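You operate a simulated robot arm through the tools that you are given. There is no shell and no other tool. Be economical: measure what you need, move in short steps, check, and stop when the job is done.

You are at the controls of a simulated robot arm. One attempt, no reset.

JOB
Stop the lid film, feed it 3 times, then turn the roller switch to hold and the air off.
Fine: one press on STOP.

Only the result counts: the job must be done as asked and must still hold three seconds after the hand-in. Knocking over, shifting, dropping, spilling or breaking anything else fails it. A push-on lid holds only when it is set on centred and level and pressed home; a screw cap is set on level and turned clockwise until tight.

ROBOT AND FRAMES
A 7-joint arm with a two-finger parallel gripper, fixed in place. Base frame: the origin is at the foot of the arm, x ahead of it, y to its left, z up. Lengths are in cm, angles in degrees, forces in N, time in s.
With the tool pointing down near the work surface it reaches from about 24 to 68 cm from the base axis. Its first joint turns from -66.0 to 66.0 degrees. Payload 2.4 kg.
Tool frame: the origin (TCP) lies between the finger pads and is the grasp point; the fingertips stand 3 cm ahead of it; z points along the fingers, y is the line along which they close. The gripper opens to 9.4 cm. The fingers are 2.8 cm wide and 1 cm thick; the gripper's body (5 by 9.6 cm) begins 5.5 cm behind the TCP.
Orientation is that of the tool frame in the base frame, as [roll, pitch, yaw] about the fixed x, y, z axes, in that order (R = Rz(yaw) Ry(pitch) Rx(roll)). With the fingers straight down and closing along the base's y, the tool's x points along the base's -x, its y along +y and its z along -z.

CONTROLS
- The arm moves only by the tool nudge_tool. Its argument "targets" is a list of rows, each an object (a shift or turn left out is 0, a gripper value left out holds the last) with "dp": the shift along the base's x, y, z in units of 30 mm (1.0 is 30 mm), a list of three; "angular": the turn, a rotation vector about the base's x, y, z in units of 4 degrees (1.0 is 4 degrees), a list of three; "hand": the finger opening in cm, from 0 to 9.4. In form: [{"dp": [x, y, z], "angular": [ax, ay, az], "hand": hand}, ...]. A call has 1 to 10 rows; each row shifts and turns the commanded pose from where the row before left it. A call with a number of a shift or a turn outside -1 to 1 is refused whole. A row lasts 0.2 s, in which the tool goes at most 5 cm and 8.6 degrees; a call with a longer step from one row to the next is refused whole, and so is a gripper value outside its range. A pose out of reach is approached as far as the arm can. The call stops where the force on the tool passes 70 N (or 10 N more than at its start, if that is more) or the arm is blocked; 0.2 s more then pass. Each finger travels about 15.3 cm/s and halts on what it meets, pressing with about 38 N; the grip force reading is that of the motor and also rises with nothing between the fingers. The clock runs only during rows and for 0.2 s after the last one: add rows that do not move to give the fingers time. It gives the time, the measured TCP pose, the force on the tool (base axes), the opening and the grip force at its end, in the units of the frame above (readings bear some noise), and new pictures: "views" is both (left out), scene, wrist or none.
- Cameras (640 x 400 px; columns grow to the right, rows downward): "scene" is fixed at [4.71, 49.21, 142.28]; the picture's right is [-0.52, -0.85, 0.00], its down [-0.59, 0.36, -0.72] and it looks along [0.62, -0.38, -0.69] (base axes); focal length 322 px, centre (320, 200). "wrist" rides on the gripper at [7.6, 1.4, -10.2] in the tool frame; the picture's right is [-0.18, 0.98, 0.00], its down [-0.75, -0.14, -0.64] and it looks along [-0.63, -0.12, 0.77] (tool axes); focal length 243 px, centre (320, 200). There is no depth. A picture from a camera that has moved, and an enlarged one, comes with that camera's place and axes in the base frame and with its lens. The place of the scene camera against the robot may be out by one fixed shift of up to 1.2 cm in any direction.
- zoom(camera, box): a new picture of the part [left, top, right, bottom] of that camera's present view, enlarged. The clock stands still meanwhile.
- sign_off(): hands the job in; it is judged then, once.

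Work in short steps. Places have to be worked out from the pictures, the camera data and where the tool is seen: move nearer, look again, correct. Check each grasp and each placing, and mend what went wrong. You have 120 turns and 170 pictures in all, those below and enlarged ones among them. Open the gripper and draw the arm clear of the work before you hand the job in, unless the task says otherwise; then end with one line.

The tools are called after "Request:" as a command line: name --argument value ..., lists and objects as JSON in quotes. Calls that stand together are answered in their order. nudge_tool: Moves the arm, as the interface text tells. Its arguments: {"type":"object","properties":{"targets":{"type":"array"},"views":{"type":"string","enum":["both","scene","wrist","none"]}},"required":["targets"]} The other tools are called the same way: zoom (camera, box) takes an enlarged picture of a part of a camera's view; sign_off () hands the job in.

At the start:

```text
time: 0.0
position: [28.09, 33.74, 116.08]
orientation: [-180.0, 0.0, -180.0]
ft_force: [0.6, 0.4, 0.1]
grip_width: 9.39
gripper_force: 0.1
```

scene: 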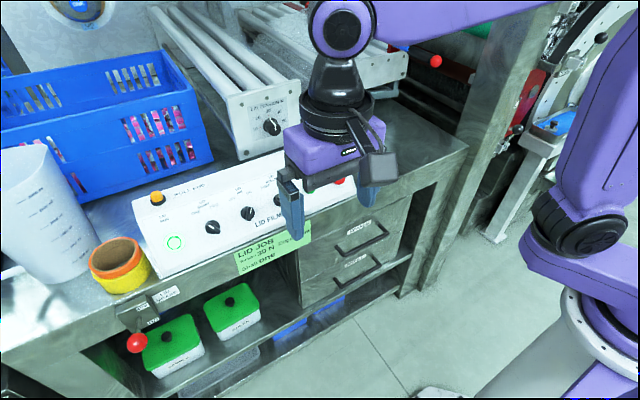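
wrist: 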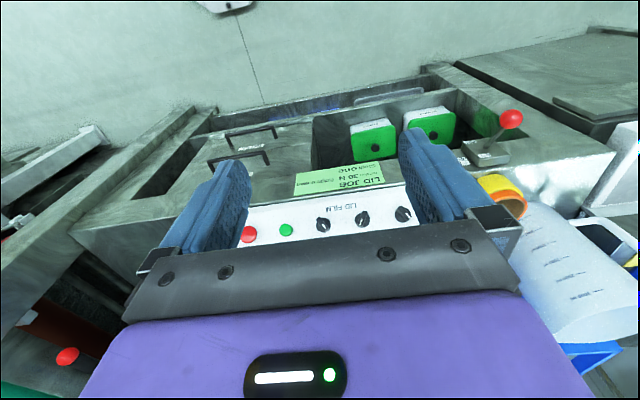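

I start with enlarged views of the control box and the roller unit to read the labels.

Request:
zoom --camera "scene" --box '[130, 160, 290, 260]'

Request:
zoom --camera "scene" --box '[220, 80, 320, 142]'

Request:
zoom --camera "wrist" --box '[220, 150, 440, 287]'

Request:
zoom --camera "scene" --box '[100, 270, 200, 360]'

```text
4.00 times, centred on (210, 210) of scene
camera zoom: at [4.71, 49.21, 142.28], right [-0.52, -0.85, 0.0], down [-0.59, 0.36, -0.72], along [0.62, -0.38, -0.69], focal length 1289 px, centre (760, 160)
```

zoom: 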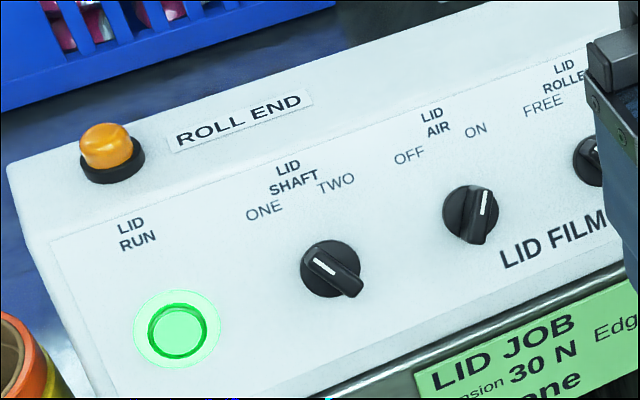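

```text
6.40 times, centred on (270, 111) of scene
camera zoom: at [4.71, 49.21, 142.28], right [-0.52, -0.85, 0.0], down [-0.59, 0.36, -0.72], along [0.62, -0.38, -0.69], focal length 2062 px, centre (640, 770)
```

zoom: 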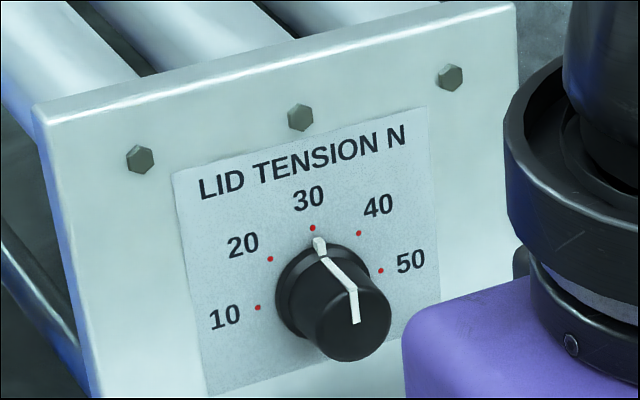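

```text
2.91 times, centred on (330, 218) of wrist
camera zoom: at [20.46, 35.19, 126.47], right [0.18, 0.98, 0.0], down [0.75, -0.14, 0.64], along [0.63, -0.12, -0.77], focal length 706 px, centre (291, 146)
```

zoom: 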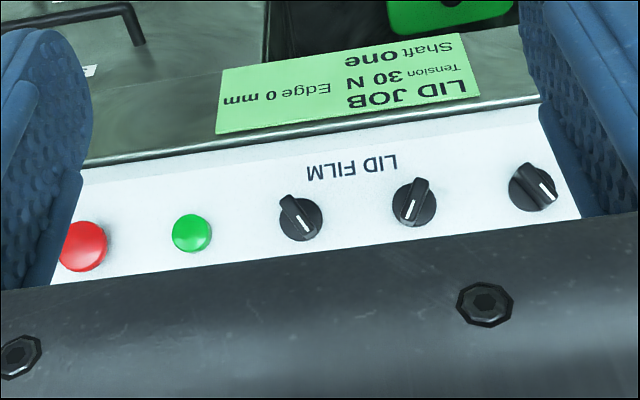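

```text
4.44 times, centred on (150, 315) of scene
camera zoom: at [4.71, 49.21, 142.28], right [-0.52, -0.85, 0.0], down [-0.59, 0.36, -0.72], along [0.62, -0.38, -0.69], focal length 1432 px, centre (1076, -311)
```

zoom: 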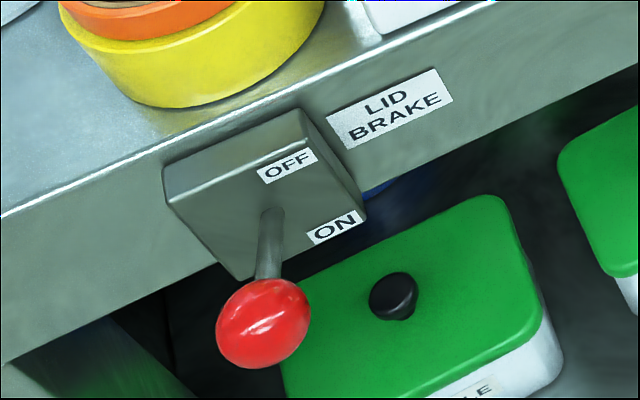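

The panel row appears to be at x≈51, with red y≈16, green y≈23, roller y≈30 and air y≈37. I move the hand aside in -y to see the covered part of the panel.

Request:
nudge_tool --targets '[{"dp": [0, -1, 0]}, {"dp": [0, -1, 0]}, {"dp": [0, -1, 0]}, {"dp": [0, -1, 0]}, {"dp": [0, -1, 0]}, {"dp": [0, -1, 0]}, {"dp": [0, -1, 0]}, {"dp": [0, -1, 0]}, {"dp": [0, -1, 0]}, {"dp": [0, -1, 0], "hand": 0}]' --views "scene"

Request:
zoom --camera "scene" --box '[220, 140, 380, 240]'

```text
time: 2.2
position: [28.15, 3.82, 116.28]
orientation: [-179.9, 0.1, 180.0]
ft_force: [0.1, 0.1, -0.6]
grip_width: 0.02
gripper_force: 22.5
```

scene: 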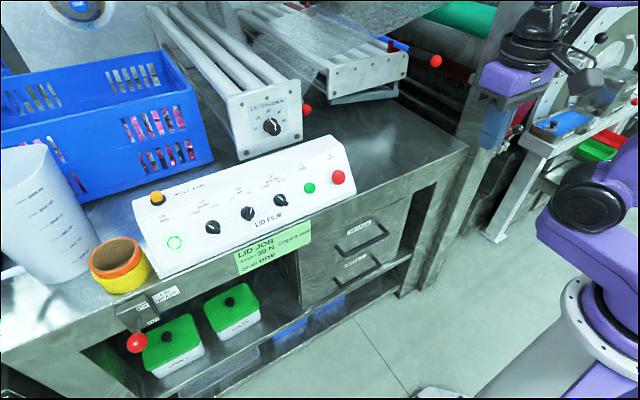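

```text
4.00 times, centred on (300, 190) of scene
camera zoom: at [4.71, 49.21, 142.28], right [-0.52, -0.85, 0.0], down [-0.59, 0.36, -0.72], along [0.62, -0.38, -0.69], focal length 1289 px, centre (400, 240)
```

zoom: 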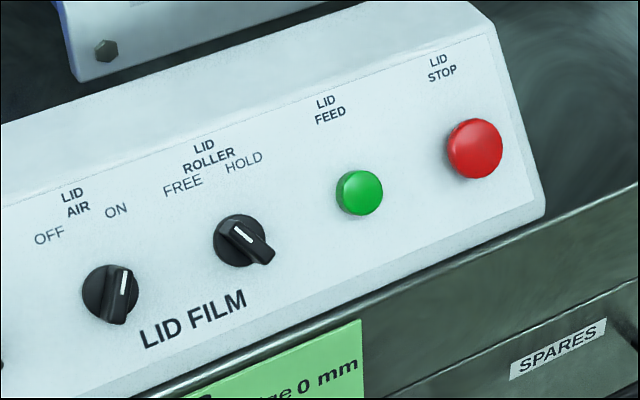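

Roller is at FREE and needs clockwise to HOLD. Air is at ON and needs counter-clockwise to OFF. I move nearer to measure the panel tilt and the button positions with the wrist camera.

Request:
nudge_tool --targets '[{"dp": [0.2, 0.9, 0]}, {"dp": [0.2, 0.9, 0]}, {"dp": [0.2, 0.9, 0]}, {"dp": [0.2, 0.9, 0]}, {"dp": [0.2, 0.7, 0]}]' --views "wrist"

Request:
zoom --camera "wrist" --box '[240, 100, 560, 300]'

```text
time: 3.4
position: [31.07, 16.8, 115.99]
orientation: [-180.0, 0.0, -180.0]
ft_force: [0.7, 0.0, -0.4]
grip_width: 0.0
gripper_force: 32.8
camera wrist: at [23.52, 18.23, 126.44], right [0.18, 0.98, 0.0], down [0.75, -0.14, 0.64], along [0.63, -0.12, -0.77], focal length 243 px, centre (320, 200)
```

wrist: 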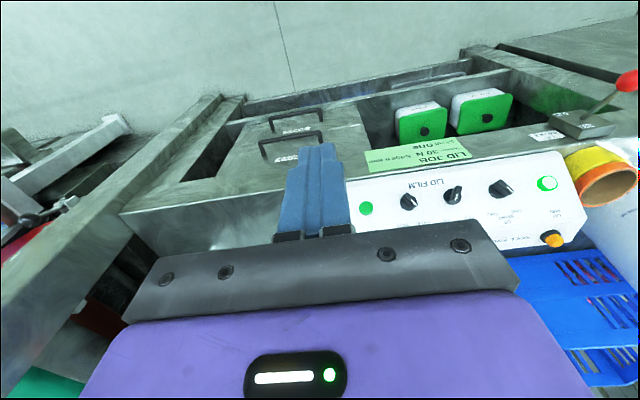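

```text
2.00 times, centred on (400, 200) of wrist
camera zoom: at [23.52, 18.23, 126.44], right [0.18, 0.98, 0.0], down [0.75, -0.14, 0.64], along [0.63, -0.12, -0.77], focal length 485 px, centre (160, 200)
```

zoom: 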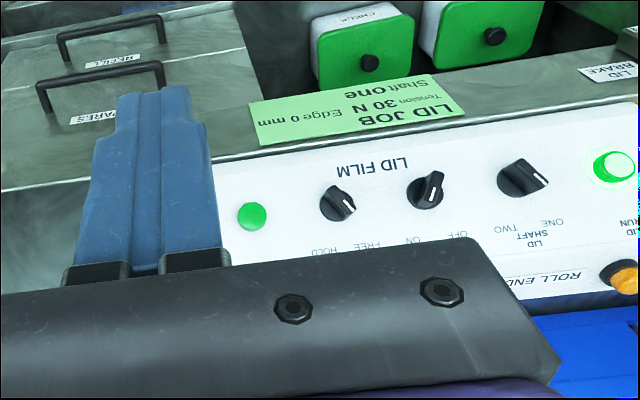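

Triangulating between views puts the control row at x≈56, z≈91, with STOP y≈13, FEED y≈21, ROLLER y≈29 and AIR y≈37. I go to a hover above STOP with the fingers closed.

Request:
nudge_tool --targets '[{"dp": [0.9, -0.14, -0.4]}, {"dp": [0.9, -0.14, -0.4]}, {"dp": [0.9, -0.14, -0.4]}, {"dp": [0.9, -0.14, -0.5]}, {"dp": [0.9, -0.14, -0.5]}, {"dp": [0.9, -0.14, -0.5]}, {"dp": [0.9, -0.14, -0.5]}, {"dp": [0.9, -0.14, -0.5]}, {"dp": [0.9, -0.15, -0.5]}]' --views "both"

Request:
zoom --camera "scene" --box '[240, 90, 400, 190]'

```text
time: 5.4
position: [55.53, 13.01, 103.37]
orientation: [180.0, -0.1, -179.9]
ft_force: [-0.1, -0.6, -0.5]
grip_width: 0.0
gripper_force: 32.8
camera wrist: at [47.87, 14.35, 113.79], right [0.18, 0.98, 0.0], down [0.75, -0.14, 0.64], along [0.63, -0.12, -0.77], focal length 243 px, centre (320, 200)
```

scene: 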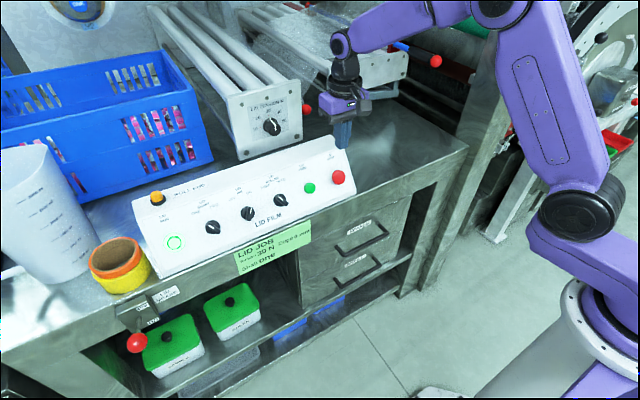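
wrist: 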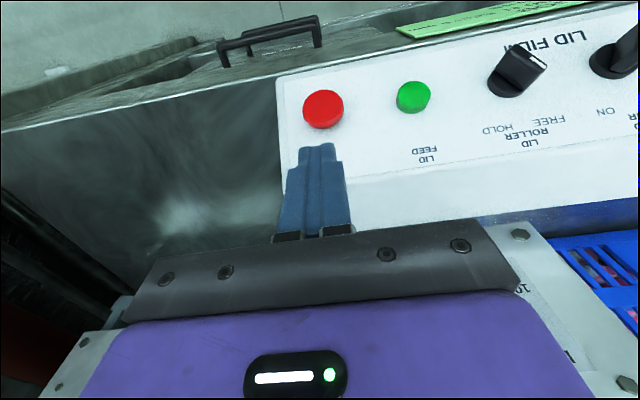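

```text
4.00 times, centred on (320, 140) of scene
camera zoom: at [4.71, 49.21, 142.28], right [-0.52, -0.85, 0.0], down [-0.59, 0.36, -0.72], along [0.62, -0.38, -0.69], focal length 1289 px, centre (320, 440)
```

zoom: 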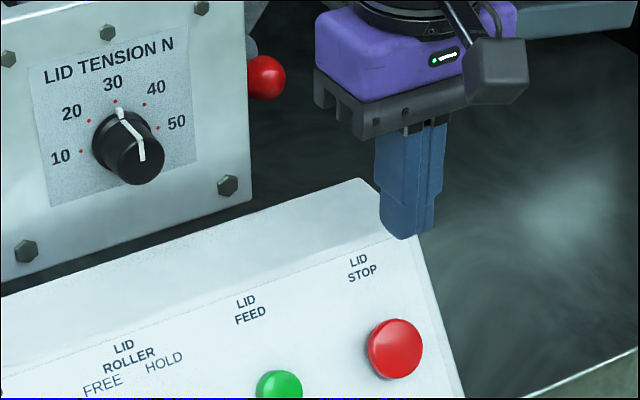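

I need the panel's tilt. I take an enlarged wrist view here, then another from further back and to the side.

Request:
zoom --camera "wrist" --box '[260, 0, 640, 237]'

Request:
nudge_tool --targets '[{"dp": [-0.8, 0, 0.1]}, {"dp": [-0.8, -0.5, 0]}, {"dp": [-0.8, -0.5, 0]}, {"dp": [-0.8, -0.5, 0]}, {"dp": [-0.8, -0.5, 0]}, {"dp": [-0.8, 0, 0]}]' --views "none"

Request:
zoom --camera "wrist" --box '[320, 100, 640, 300]'

```text
1.68 times, centred on (450, 118) of wrist
camera zoom: at [47.87, 14.35, 113.79], right [0.18, 0.98, 0.0], down [0.75, -0.14, 0.64], along [0.63, -0.12, -0.77], focal length 409 px, centre (101, 337)
```

zoom: 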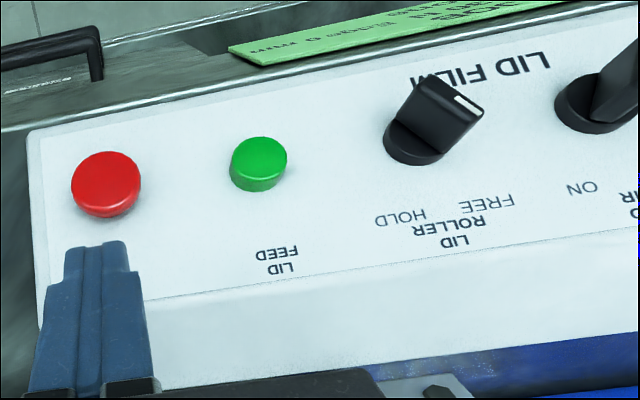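

```text
time: 6.8
position: [40.89, 6.98, 103.51]
orientation: [180.0, 0.0, -179.9]
ft_force: [0.1, -0.9, -0.9]
grip_width: 0.02
gripper_force: 33.0
```

```text
2.00 times, centred on (480, 200) of wrist
camera zoom: at [33.32, 8.34, 114.05], right [0.18, 0.98, 0.0], down [0.75, -0.14, 0.64], along [0.63, -0.12, -0.77], focal length 485 px, centre (0, 200)
```

zoom: 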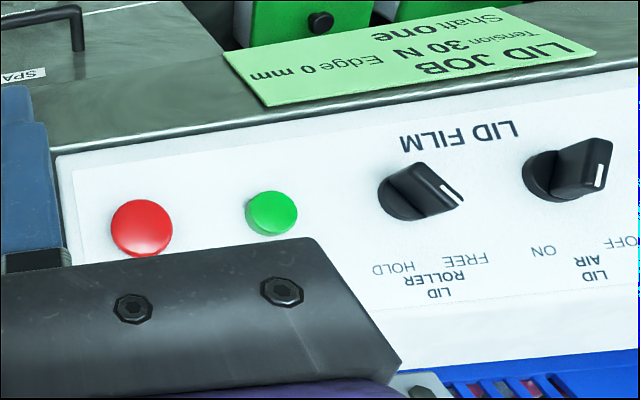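

The two views put the panel tilted roughly 50° toward the robot. STOP's top is near (55.2, 13.3, 92). I tilt the tool to face the panel and hover about 5 cm off STOP.

Request:
nudge_tool --targets '[{"dp": [0.2, 0.2, 0], "angular": [0, -1, 0]}, {"dp": [0.2, 0.2, 0], "angular": [0, -1, 0]}, {"dp": [0.2, 0.2, 0], "angular": [0, -1, 0]}, {"dp": [0.2, 0.2, 0], "angular": [0, -1, 0]}, {"dp": [0.2, 0.2, -0.1], "angular": [0, -1, 0]}, {"dp": [0.2, 0.2, -0.2], "angular": [0, -1, 0]}, {"dp": [0.2, 0.2, -0.2], "angular": [0, -1, 0]}, {"dp": [0.2, 0.2, -0.2], "angular": [0, -1, 0]}, {"dp": [0.2, 0.2, -0.2], "angular": [0, -1, 0]}, {"dp": [0.2, 0.27, -0.2], "angular": [0, -1, 0]}]' --views "none"

Request:
nudge_tool --targets '[{"dp": [0.4, 0, -0.4], "angular": [0, -1, 0]}, {"dp": [0.4, 0, -0.5], "angular": [0, -1, 0]}]' --views "both"

Request:
zoom --camera "scene" --box '[270, 110, 390, 210]'

```text
time: 9.0
position: [46.33, 13.2, 101.41]
orientation: [178.5, 32.8, -180.0]
ft_force: [0.6, 0.7, 0.1]
grip_width: 0.0
gripper_force: 33.1
out of reach, approached as far as the arm can: row 8, 9, 10
```

```text
time: 9.6
position: [48.74, 13.15, 98.59]
orientation: [179.0, 42.9, -179.9]
ft_force: [0.5, -0.3, -0.4]
grip_width: 0.01
gripper_force: 32.9
camera wrist: at [36.17, 14.4, 101.19], right [0.12, 0.98, 0.14], down [0.12, -0.15, 0.98], along [0.99, -0.1, -0.13], focal length 243 px, centre (320, 200)
```

scene: 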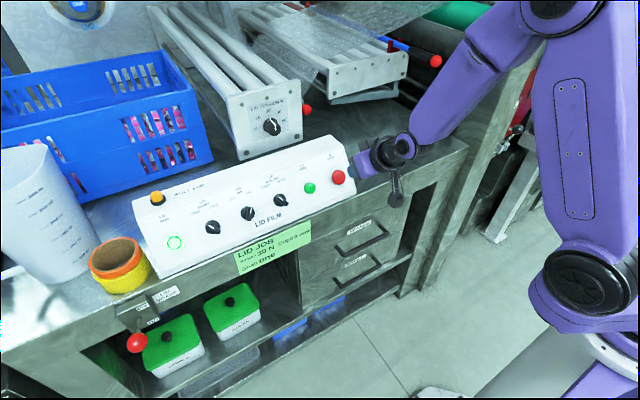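
wrist: 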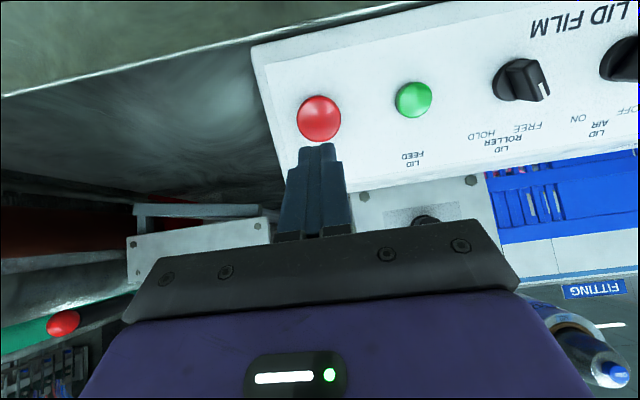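

```text
4.00 times, centred on (330, 160) of scene
camera zoom: at [4.71, 49.21, 142.28], right [-0.52, -0.85, 0.0], down [-0.59, 0.36, -0.72], along [0.62, -0.38, -0.69], focal length 1289 px, centre (280, 360)
```

zoom: 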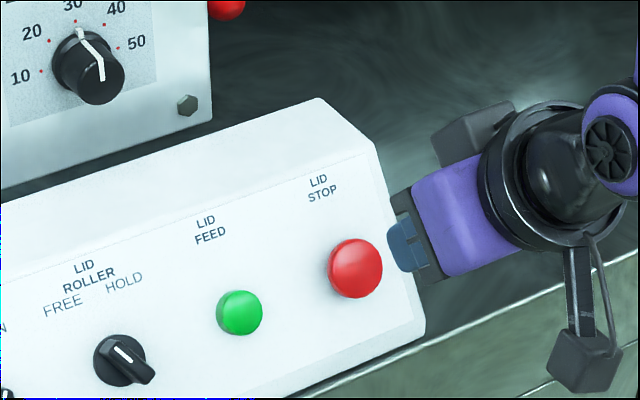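

The fingers point at STOP within a few mm, at about 43° pitch. I approach to about 1 cm off and check.

Request:
nudge_tool --targets '[{"dp": [0.4, 0.02, -0.42]}, {"dp": [0.4, 0.02, -0.42]}, {"dp": [0.3, 0, -0.32]}, {}]' --views "both"

Request:
zoom --camera "scene" --box '[270, 110, 390, 210]'

```text
time: 10.6
position: [52.14, 13.33, 95.24]
orientation: [179.1, 43.0, -180.0]
ft_force: [0.1, 0.1, -0.7]
grip_width: 0.0
gripper_force: 33.1
camera wrist: at [39.46, 14.58, 97.73], right [0.12, 0.98, 0.14], down [0.12, -0.15, 0.98], along [0.99, -0.1, -0.13], focal length 243 px, centre (320, 200)
```

scene: 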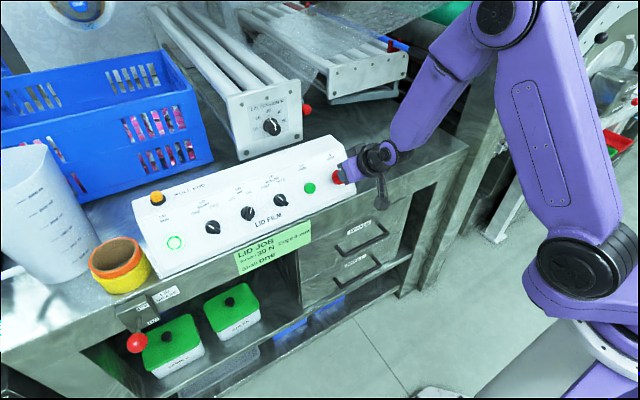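
wrist: 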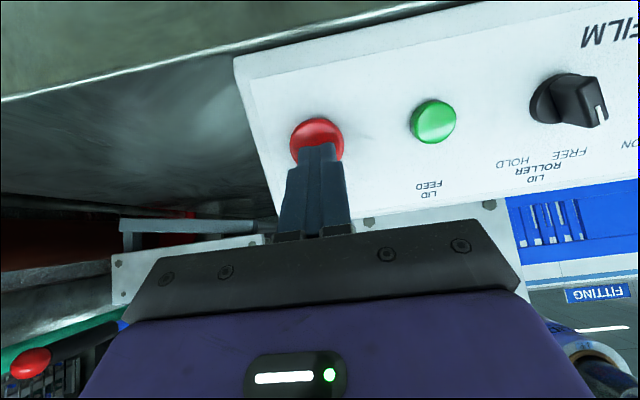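

```text
4.00 times, centred on (330, 160) of scene
camera zoom: at [4.71, 49.21, 142.28], right [-0.52, -0.85, 0.0], down [-0.59, 0.36, -0.72], along [0.62, -0.38, -0.69], focal length 1289 px, centre (280, 360)
```

zoom: 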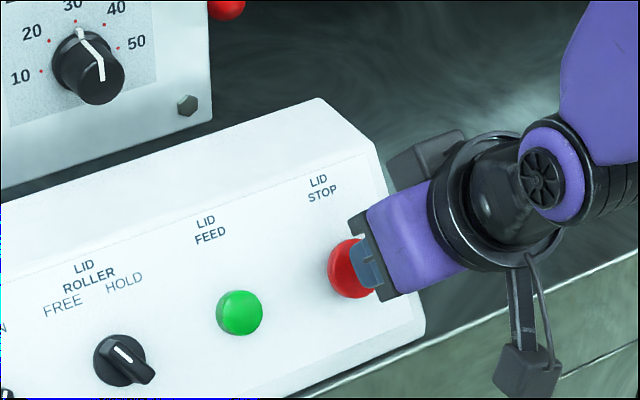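

The tip is about 1.3 cm from the button face and centred. I press in small steps and read the force.

Request:
nudge_tool --targets '[{"dp": [0.08, 0, -0.08]}, {"dp": [0.08, 0, -0.08]}, {"dp": [0.08, 0, -0.08]}]' --views "none"

Request:
zoom --camera "scene" --box '[130, 140, 370, 290]'

```text
time: 11.4
position: [52.8, 13.28, 94.49]
orientation: [178.9, 43.0, -179.9]
ft_force: [-1.2, -0.5, 0.2]
grip_width: 0.0
gripper_force: 33.0
```

```text
2.67 times, centred on (250, 215) of scene
camera zoom: at [4.71, 49.21, 142.28], right [-0.52, -0.85, 0.0], down [-0.59, 0.36, -0.72], along [0.62, -0.38, -0.69], focal length 859 px, centre (507, 160)
```

zoom: 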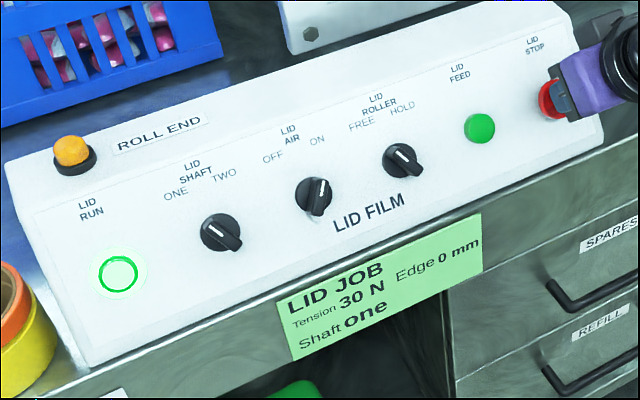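

Force is just beginning, near 1 N. I continue in small steps.

Request:
nudge_tool --targets '[{"dp": [0.05, 0, -0.05]}, {"dp": [0.05, 0, -0.05]}]' --views "none"

Request:
zoom --camera "scene" --box '[130, 140, 370, 290]'

```text
time: 12.0
position: [53.04, 13.27, 94.21]
orientation: [179.1, 42.9, -179.9]
ft_force: [-1.1, 0.9, -0.2]
grip_width: 0.0
gripper_force: 33.1
```

```text
2.67 times, centred on (250, 215) of scene
camera zoom: at [4.71, 49.21, 142.28], right [-0.52, -0.85, 0.0], down [-0.59, 0.36, -0.72], along [0.62, -0.38, -0.69], focal length 859 px, centre (507, 160)
```

zoom: 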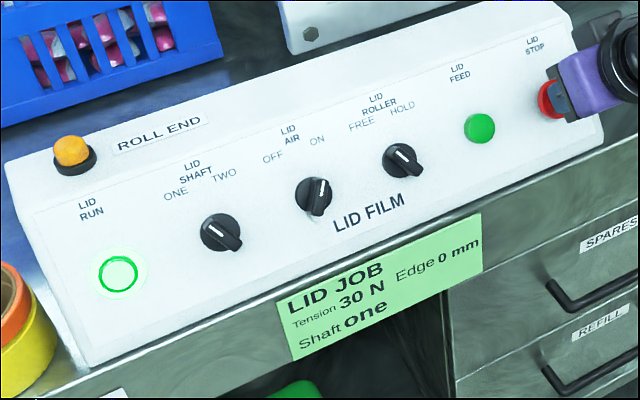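

Still no clear force. The tip is at about (55.1, 92.0), and I continue.

Request:
nudge_tool --targets '[{"dp": [0.05, 0, -0.05]}, {"dp": [0.05, 0, -0.05]}]' --views "none"

Request:
zoom --camera "scene" --box '[130, 140, 370, 290]'

```text
time: 12.6
position: [53.33, 13.15, 94.0]
orientation: [179.0, 42.9, 180.0]
ft_force: [-2.2, 0.1, 1.5]
grip_width: 0.0
gripper_force: 32.9
```

```text
2.67 times, centred on (250, 215) of scene
camera zoom: at [4.7, 49.21, 142.28], right [-0.52, -0.85, 0.0], down [-0.59, 0.36, -0.72], along [0.62, -0.38, -0.69], focal length 859 px, centre (507, 160)
```

zoom: 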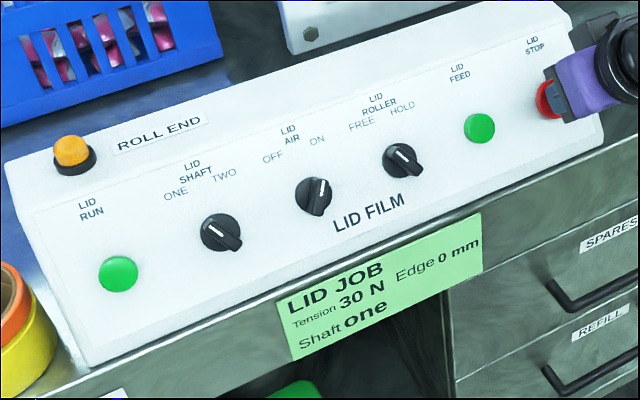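

The RUN lamp has gone dark, so STOP registered. I retract and move sideways to FEED (y≈21.2).

Request:
nudge_tool --targets '[{"dp": [-0.4, 0, 0.4]}, {"dp": [-0.4, 0, 0.4]}, {"dp": [0, 0.9, 0]}, {"dp": [0, 0.9, 0]}, {"dp": [0, 0.85, 0]}, {}]' --views "both"

Request:
zoom --camera "scene" --box '[130, 120, 370, 270]'

```text
time: 14.0
position: [51.01, 21.02, 96.51]
orientation: [179.1, 42.9, -180.0]
ft_force: [-0.1, 0.3, 0.2]
grip_width: 0.0
gripper_force: 33.3
camera wrist: at [38.42, 22.22, 98.92], right [0.12, 0.98, 0.14], down [0.12, -0.15, 0.98], along [0.99, -0.1, -0.13], focal length 243 px, centre (320, 200)
```

scene: 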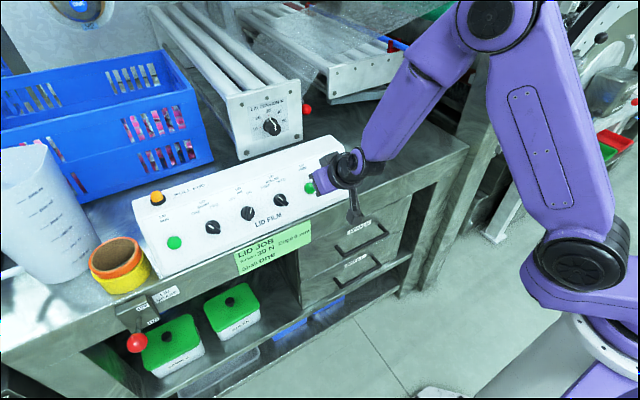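
wrist: 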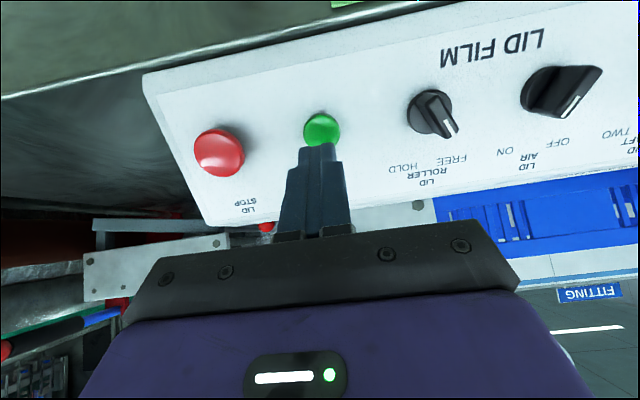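

```text
2.67 times, centred on (250, 195) of scene
camera zoom: at [4.71, 49.21, 142.28], right [-0.52, -0.85, 0.0], down [-0.59, 0.36, -0.72], along [0.62, -0.38, -0.69], focal length 859 px, centre (507, 213)
```

zoom: 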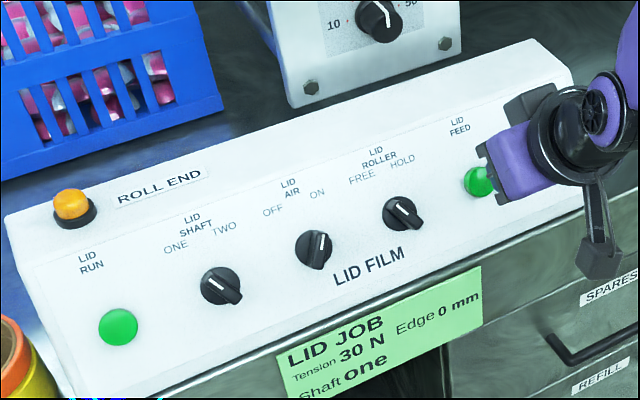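

FEED is centred in front of the fingers, with the tip about 3.8 cm away. I approach and begin the first press in steps.

Request:
nudge_tool --targets '[{"dp": [0.36, 0.05, -0.38]}, {"dp": [0.36, 0, -0.38]}, {"dp": [0.05, 0, -0.05]}]' --views "none"

Request:
nudge_tool --targets '[{"dp": [0.05, 0, -0.05]}, {"dp": [0.05, 0, -0.05]}]' --views "none"

Request:
nudge_tool --targets '[{"dp": [0.05, 0, -0.05]}]' --views "both"

```text
time: 14.8
position: [53.33, 21.38, 93.92]
orientation: [179.0, 42.8, -179.9]
ft_force: [0.7, 0.5, -0.3]
grip_width: 0.0
gripper_force: 33.2
```

```text
time: 15.4
position: [53.49, 21.44, 93.53]
orientation: [178.9, 42.9, 179.9]
ft_force: [-0.7, 0.2, 1.3]
grip_width: 0.01
gripper_force: 32.4
```

```text
time: 15.8
position: [53.67, 21.34, 93.4]
orientation: [179.1, 43.0, 179.9]
ft_force: [-0.9, 0.7, 1.9]
grip_width: 0.0
gripper_force: 33.2
camera wrist: at [41.1, 22.57, 95.96], right [0.12, 0.98, 0.14], down [0.12, -0.15, 0.98], along [0.99, -0.1, -0.13], focal length 243 px, centre (320, 200)
```

scene: 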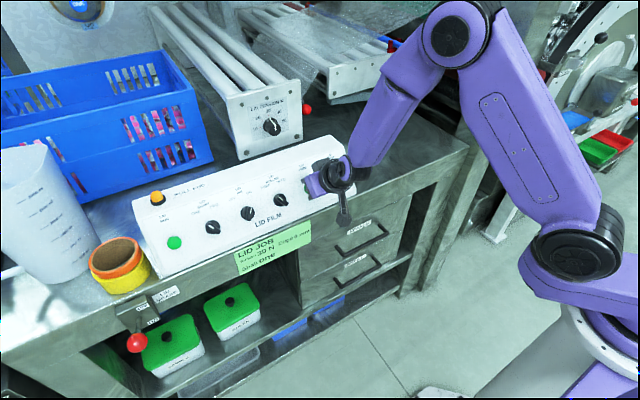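
wrist: 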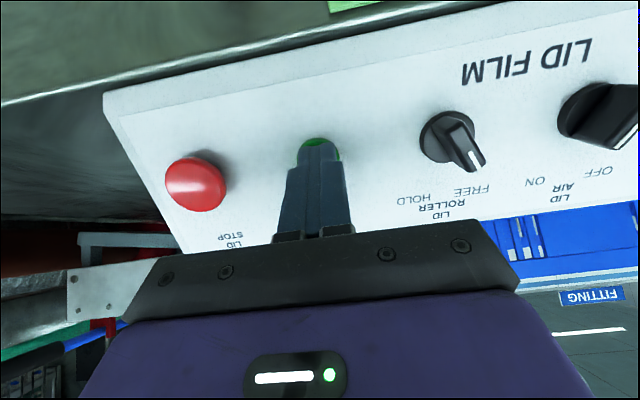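

Contact has been made at about 2 N. I keep pressing slowly until the button bottoms out, to be sure it registers.

Request:
nudge_tool --targets '[{"dp": [0.04, 0, -0.04]}, {"dp": [0.04, 0, -0.04]}]' --views "none"

Request:
nudge_tool --targets '[{"dp": [0.04, 0, -0.04]}]' --views "scene"

```text
time: 16.4
position: [53.96, 21.35, 93.37]
orientation: [178.9, 42.9, 179.9]
ft_force: [-17.7, -6.5, 18.5]
grip_width: 0.01
gripper_force: 32.9
```

```text
time: 16.8
position: [53.9, 21.44, 93.2]
orientation: [178.9, 43.0, 179.9]
ft_force: [-28.1, -9.7, 30.3]
grip_width: 0.01
gripper_force: 32.8
```

scene: 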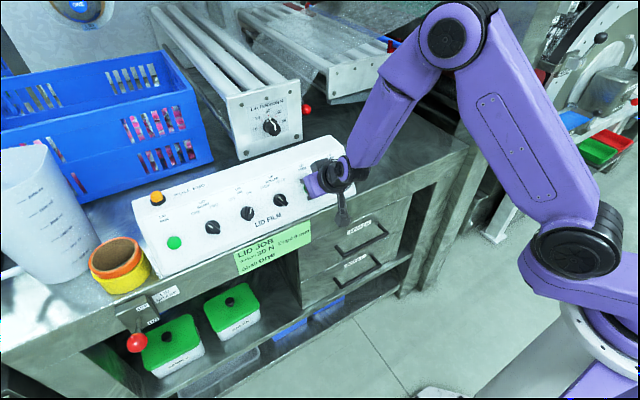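

The button bottomed out at about 40 N, a full press. I release by about 2 cm and look for feedback.

Request:
nudge_tool --targets '[{"dp": [-0.25, 0, 0.25]}, {"dp": [-0.25, 0, 0.25]}, {}]' --views "both"

Request:
zoom --camera "scene" --box '[130, 0, 450, 200]'

```text
time: 17.6
position: [52.64, 21.33, 94.65]
orientation: [179.0, 42.8, 180.0]
ft_force: [1.1, -1.0, -0.4]
grip_width: 0.0
gripper_force: 33.2
camera wrist: at [39.97, 22.67, 97.17], right [0.12, 0.98, 0.14], down [0.12, -0.15, 0.98], along [0.99, -0.1, -0.13], focal length 243 px, centre (320, 200)
```

scene: 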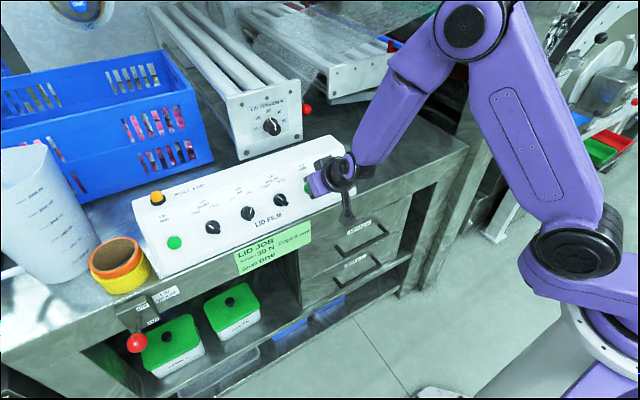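
wrist: 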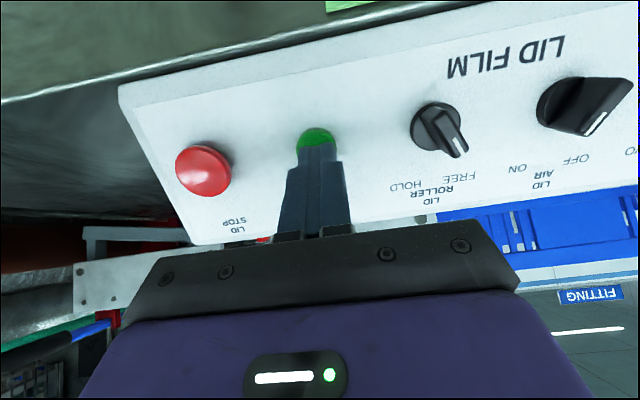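

```text
2.00 times, centred on (290, 100) of scene
camera zoom: at [4.71, 49.21, 142.28], right [-0.52, -0.85, 0.0], down [-0.59, 0.36, -0.72], along [0.62, -0.38, -0.69], focal length 644 px, centre (380, 400)
```

zoom: 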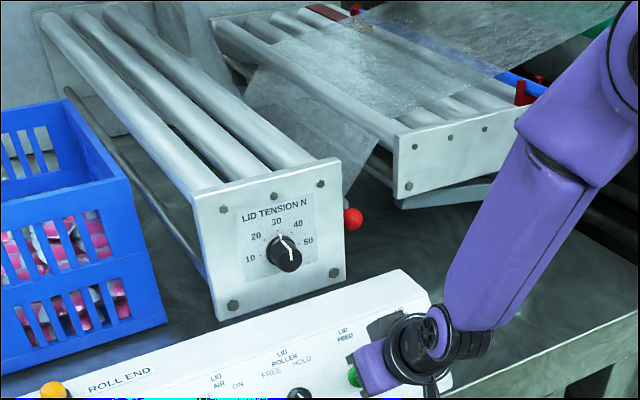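

The button is released, with the tip about 1.3 cm clear. Second press to the same depth, then release, watching the film.

Request:
nudge_tool --targets '[{"dp": [0.23, 0, -0.23]}, {"dp": [0.12, 0, -0.12]}, {"dp": [0.08, 0, -0.08]}, {"dp": [0.05, 0, -0.05]}]' --views "none"

Request:
nudge_tool --targets '[{"dp": [-0.25, 0, 0.25]}, {"dp": [-0.25, 0, 0.25]}, {}]' --views "none"

Request:
zoom --camera "scene" --box '[130, 0, 450, 200]'

```text
time: 18.6
position: [53.93, 21.35, 93.43]
orientation: [178.8, 43.0, 180.0]
ft_force: [-21.6, -4.4, 25.7]
grip_width: 0.01
gripper_force: 33.1
```

```text
time: 19.4
position: [52.47, 21.22, 94.56]
orientation: [179.0, 42.7, 180.0]
ft_force: [-0.5, 0.3, -0.8]
grip_width: 0.0
gripper_force: 33.4
```

```text
2.00 times, centred on (290, 100) of scene
camera zoom: at [4.71, 49.21, 142.28], right [-0.52, -0.85, 0.0], down [-0.59, 0.36, -0.72], along [0.62, -0.38, -0.69], focal length 644 px, centre (380, 400)
```

zoom: 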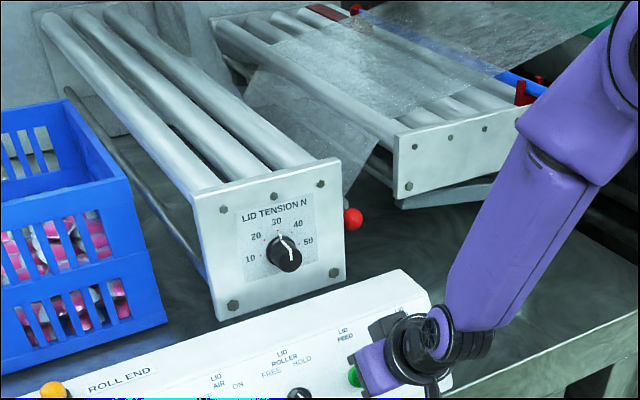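

The film's tail looks changed. I take a close view, then do the third press, release and compare.

Request:
zoom --camera "scene" --box '[230, 0, 390, 100]'

Request:
nudge_tool --targets '[{"dp": [0.23, 0, -0.23]}, {"dp": [0.12, 0, -0.12]}, {"dp": [0.08, 0, -0.08]}, {"dp": [0.07, 0, -0.07]}]' --views "none"

Request:
nudge_tool --targets '[{"dp": [-0.25, 0, 0.25]}, {"dp": [-0.25, 0, 0.25]}, {}]' --views "none"

Request:
zoom --camera "scene" --box '[230, 0, 390, 100]'

```text
4.00 times, centred on (310, 50) of scene
camera zoom: at [4.71, 49.21, 142.28], right [-0.52, -0.85, 0.0], down [-0.59, 0.36, -0.72], along [0.62, -0.38, -0.69], focal length 1289 px, centre (360, 800)
```

zoom: 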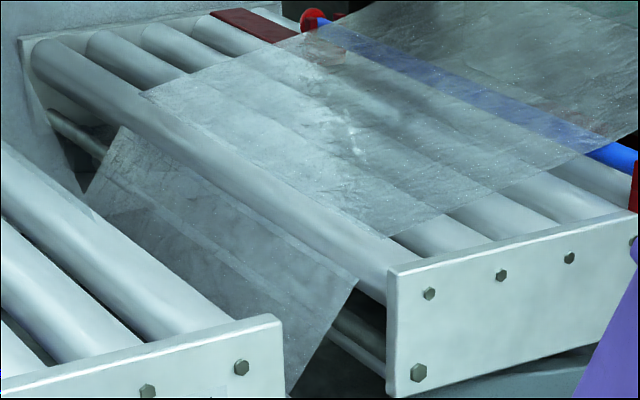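

```text
time: 20.4
position: [53.88, 21.28, 93.23]
orientation: [178.9, 42.9, 180.0]
ft_force: [-23.7, -5.2, 27.0]
grip_width: 0.0
gripper_force: 33.0
```

```text
time: 21.2
position: [52.4, 21.35, 94.59]
orientation: [179.0, 42.7, 179.9]
ft_force: [0.8, 0.2, -0.3]
grip_width: 0.0
gripper_force: 33.2
```

```text
4.00 times, centred on (310, 50) of scene
camera zoom: at [4.71, 49.21, 142.28], right [-0.52, -0.85, 0.0], down [-0.59, 0.36, -0.72], along [0.62, -0.38, -0.69], focal length 1289 px, centre (360, 800)
```

zoom: 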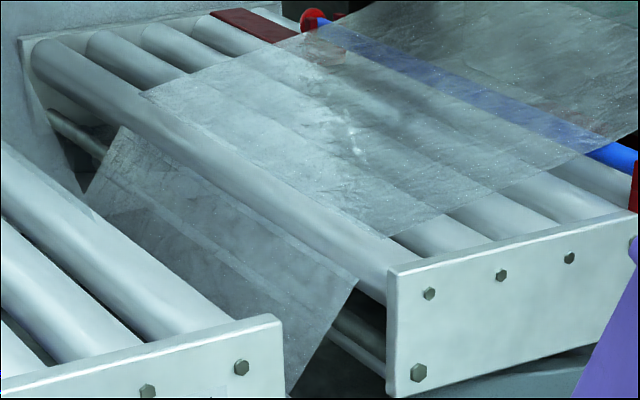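

All three FEED presses bottomed out and fully released. Now I move in front of the ROLLER knob, open the fingers part-way and try to tilt the tool a bit closer to the panel normal.

Request:
nudge_tool --targets '[{"dp": [-0.47, 0, 0.6]}, {"dp": [0, 0.9, 0.3], "hand": 5}, {"dp": [0, 0.9, 0], "angular": [0, -1, 0]}, {"dp": [0, 0.88, 0], "angular": [0, -1, 0]}, {}]' --views "both"

Request:
zoom --camera "scene" --box '[200, 130, 360, 230]'

Request:
zoom --camera "wrist" --box '[200, 60, 520, 260]'

```text
time: 22.4
position: [50.87, 29.44, 97.42]
orientation: [178.9, 50.9, 179.9]
ft_force: [0.1, -0.2, -1.3]
grip_width: 5.02
gripper_force: 0.0
camera wrist: at [38.19, 30.63, 98.2], right [0.1, 0.98, 0.15], down [-0.02, -0.15, 0.99], along [0.99, -0.1, 0.01], focal length 243 px, centre (320, 200)
```

scene: 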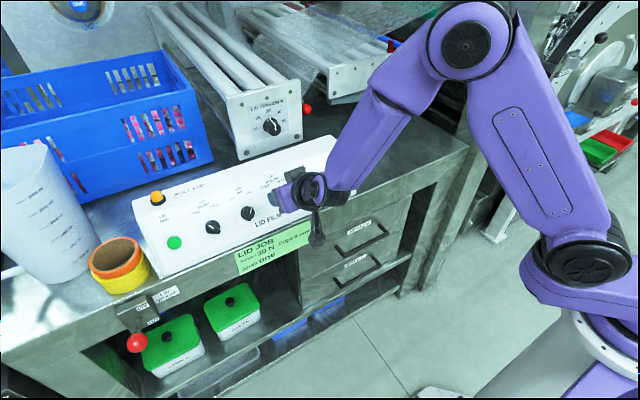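
wrist: 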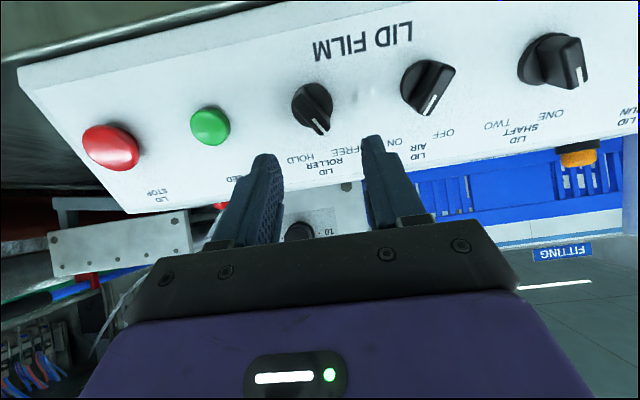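

```text
4.00 times, centred on (280, 180) of scene
camera zoom: at [4.71, 49.21, 142.28], right [-0.52, -0.85, 0.0], down [-0.59, 0.36, -0.72], along [0.62, -0.38, -0.69], focal length 1289 px, centre (480, 280)
```

zoom: 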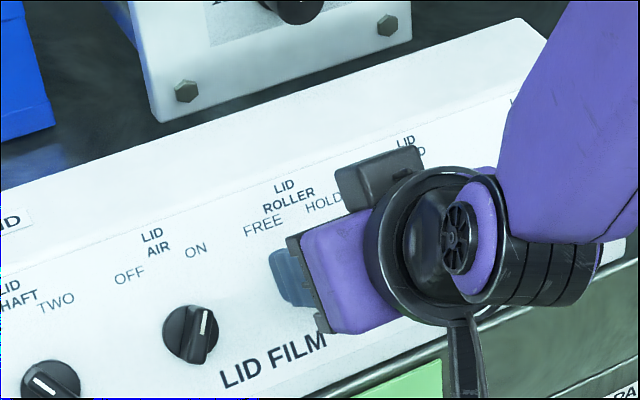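

```text
2.00 times, centred on (360, 160) of wrist
camera zoom: at [38.19, 30.63, 98.2], right [0.1, 0.98, 0.15], down [-0.02, -0.15, 0.99], along [0.99, -0.1, 0.01], focal length 485 px, centre (240, 280)
```

zoom: 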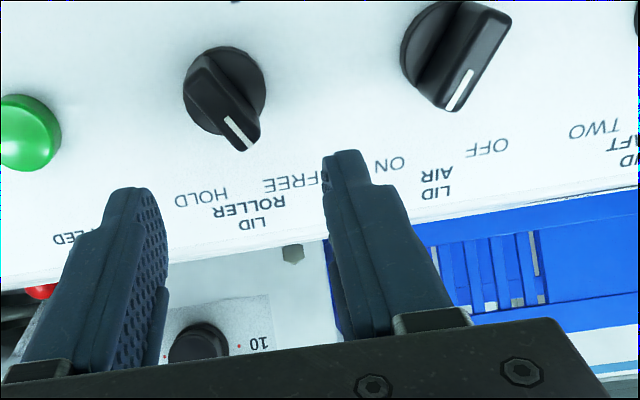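

Pitch is 51° now. The knob centre is about (56.5, 29.35, 91.1), pointing about 30° left of up. I rotate the tool +30° about the panel normal, centre it on the knob axis and check.

Request:
nudge_tool --targets '[{"dp": [-0.04, 0, -0.042], "angular": [-0.73, 0, 0.59]}, {"dp": [-0.04, 0, -0.042], "angular": [-0.73, 0, 0.59]}, {"dp": [-0.04, 0, -0.042], "angular": [-0.73, 0, 0.59]}, {"dp": [-0.04, 0, -0.042], "angular": [-0.73, 0, 0.59]}, {"dp": [-0.04, 0, -0.042], "angular": [-0.73, 0, 0.59]}, {"dp": [-0.04, 0, -0.042], "angular": [-0.73, 0, 0.59]}, {"dp": [-0.04, 0, -0.042], "angular": [-0.73, 0, 0.59]}, {"dp": [-0.02, 0, -0.042], "angular": [-0.73, 0, 0.59]}, {}]' --views "both"

Request:
zoom --camera "wrist" --box '[200, 60, 440, 210]'

```text
time: 24.4
position: [50.09, 29.45, 96.35]
orientation: [-149.2, 42.1, -137.3]
ft_force: [-0.3, 0.1, 0.0]
grip_width: 5.02
gripper_force: 0.0
camera wrist: at [37.61, 26.68, 97.38], right [-0.22, 0.94, -0.25], down [-0.04, 0.25, 0.97], along [0.97, 0.23, -0.02], focal length 243 px, centre (320, 200)
```

scene: 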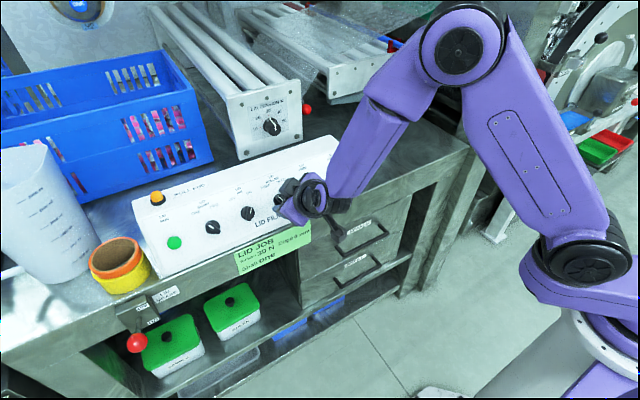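
wrist: 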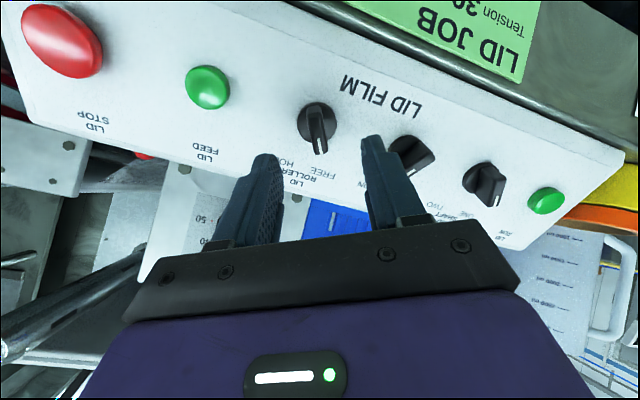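

```text
2.67 times, centred on (320, 135) of wrist
camera zoom: at [37.61, 26.68, 97.38], right [-0.22, 0.94, -0.25], down [-0.04, 0.25, 0.97], along [0.97, 0.23, -0.02], focal length 647 px, centre (320, 373)
```

zoom: 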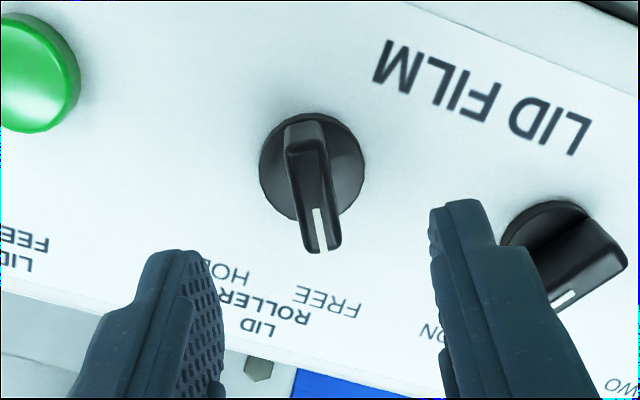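

The handle is aligned with the fingers' direction and centred. I advance 3 cm along the tool axis and look.

Request:
nudge_tool --targets '[{"dp": [0.26, 0, -0.21]}, {"dp": [0.26, 0, -0.21]}, {"dp": [0.26, 0, -0.21]}, {}]' --views "wrist"

Request:
zoom --camera "wrist" --box '[200, 60, 440, 210]'

Request:
zoom --camera "scene" --box '[240, 150, 340, 240]'

```text
time: 25.4
position: [52.6, 29.45, 94.49]
orientation: [-149.4, 42.2, -137.6]
ft_force: [0.4, -0.8, 0.6]
grip_width: 5.0
gripper_force: 0.0
camera wrist: at [40.03, 26.66, 95.56], right [-0.22, 0.94, -0.25], down [-0.04, 0.25, 0.97], along [0.97, 0.22, -0.02], focal length 243 px, centre (320, 200)
```

wrist: 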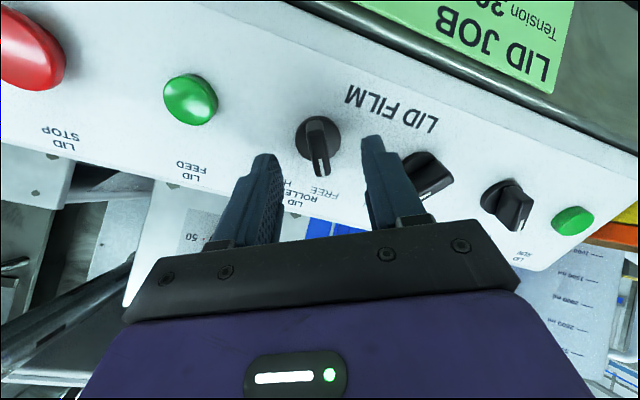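

```text
2.67 times, centred on (320, 135) of wrist
camera zoom: at [40.03, 26.66, 95.56], right [-0.22, 0.94, -0.25], down [-0.04, 0.25, 0.97], along [0.97, 0.22, -0.02], focal length 647 px, centre (320, 373)
```

zoom: 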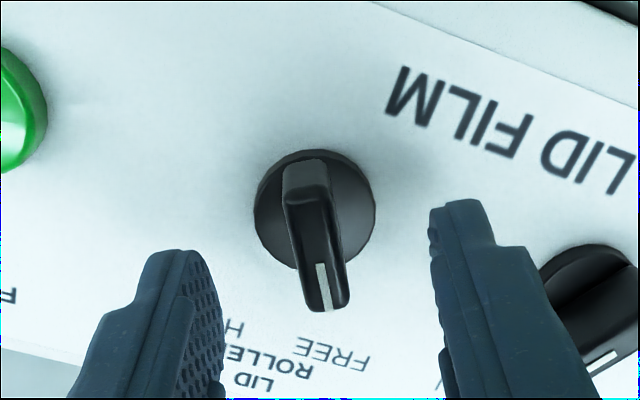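

```text
4.44 times, centred on (290, 195) of scene
camera zoom: at [4.71, 49.21, 142.28], right [-0.52, -0.85, 0.0], down [-0.59, 0.36, -0.72], along [0.62, -0.38, -0.69], focal length 1432 px, centre (453, 222)
```

zoom: 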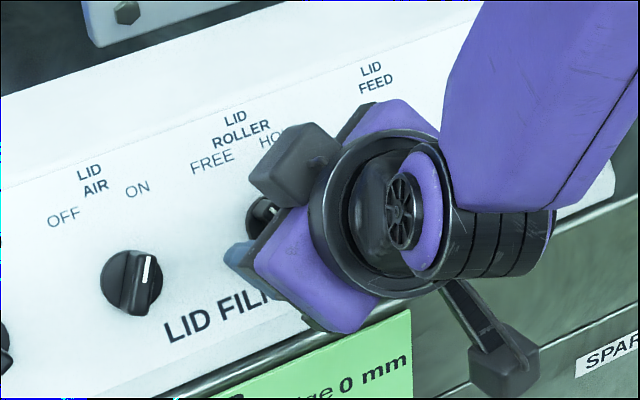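

The tips are roughly level with the handle top. I advance 1.1 cm more, then close gently on the handle.

Request:
nudge_tool --targets '[{"dp": [0.14, 0, -0.12]}, {"dp": [0.14, 0, -0.12]}, {}]' --views "none"

Request:
zoom --camera "wrist" --box '[200, 60, 440, 210]'

```text
time: 26.2
position: [53.37, 29.52, 93.76]
orientation: [-149.4, 42.2, -137.6]
ft_force: [-0.5, 0.4, -0.8]
grip_width: 4.99
gripper_force: 0.0
```

```text
2.67 times, centred on (320, 135) of wrist
camera zoom: at [40.85, 26.69, 94.82], right [-0.22, 0.94, -0.25], down [-0.04, 0.25, 0.97], along [0.97, 0.22, -0.02], focal length 647 px, centre (320, 373)
```

zoom: 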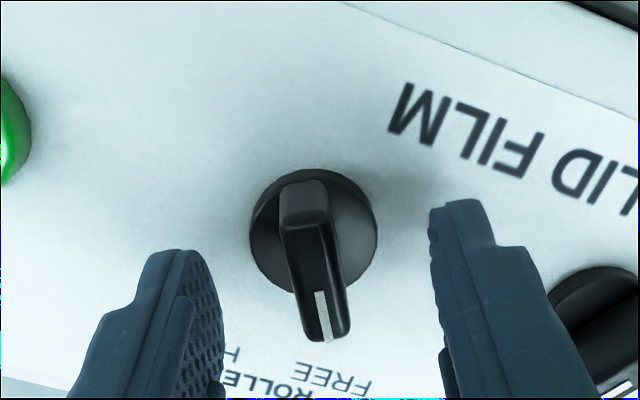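

The handle sits between the pads, centred within about 1 mm. I close on it.

Request:
nudge_tool --targets '[{"hand": 3}, {"hand": 1.6}, {"hand": 0.5}, {}]' --views "none"

Request:
zoom --camera "wrist" --box '[200, 60, 440, 210]'

```text
time: 27.2
position: [53.34, 29.43, 93.81]
orientation: [-149.2, 42.2, -137.6]
ft_force: [-1.1, -0.3, 0.2]
grip_width: 1.17
gripper_force: 45.1
```

```text
2.67 times, centred on (320, 135) of wrist
camera zoom: at [40.83, 26.68, 94.82], right [-0.22, 0.94, -0.25], down [-0.04, 0.25, 0.97], along [0.97, 0.22, -0.02], focal length 647 px, centre (320, 373)
```

zoom: 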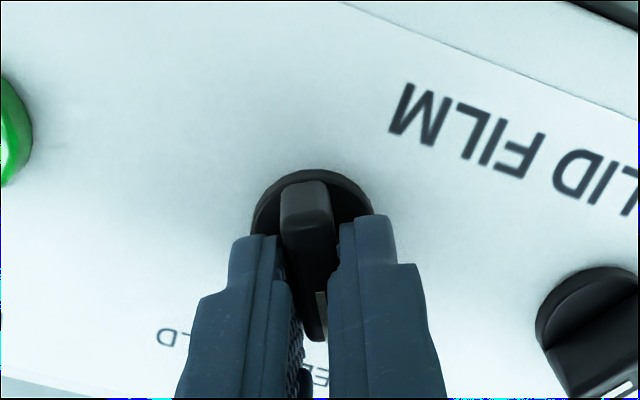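

The grip is firm, with a 1.17 cm opening. I turn clockwise about the panel normal, first 32°, and read the forces.

Request:
nudge_tool --targets '[{"dp": [0, -0.005, 0], "angular": [0.776, 0, -0.631]}, {"dp": [0, -0.005, 0], "angular": [0.776, 0, -0.631]}, {"dp": [0, -0.005, 0], "angular": [0.776, 0, -0.631]}, {"dp": [0, -0.005, 0], "angular": [0.776, 0, -0.631]}, {"dp": [0, -0.005, 0], "angular": [0.776, 0, -0.631]}, {"dp": [0, -0.005, 0], "angular": [0.776, 0, -0.631]}, {"dp": [0, -0.005, 0], "angular": [0.776, 0, -0.631]}, {"dp": [0, -0.005, 0], "angular": [0.776, 0, -0.631]}]' --views "none"

Request:
zoom --camera "wrist" --box '[200, 60, 440, 210]'

```text
time: 29.0
position: [53.32, 29.11, 93.82]
orientation: [176.4, 50.9, 176.7]
ft_force: [-2.8, -12.9, 16.8]
grip_width: 1.07
gripper_force: 44.5
```

```text
2.67 times, centred on (320, 135) of wrist
camera zoom: at [40.65, 30.75, 94.55], right [0.13, 0.98, 0.18], down [-0.03, -0.18, 0.98], along [0.99, -0.13, 0.0], focal length 647 px, centre (320, 373)
```

zoom: 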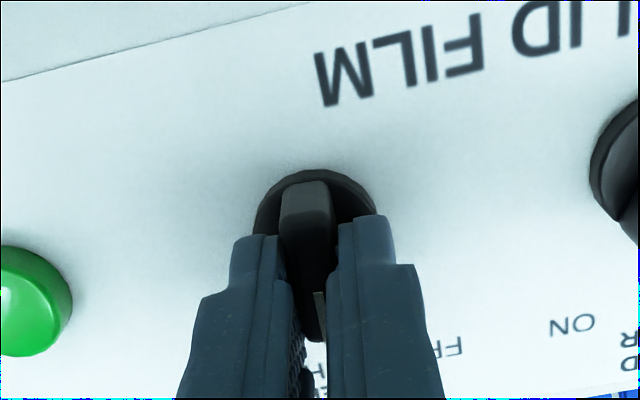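

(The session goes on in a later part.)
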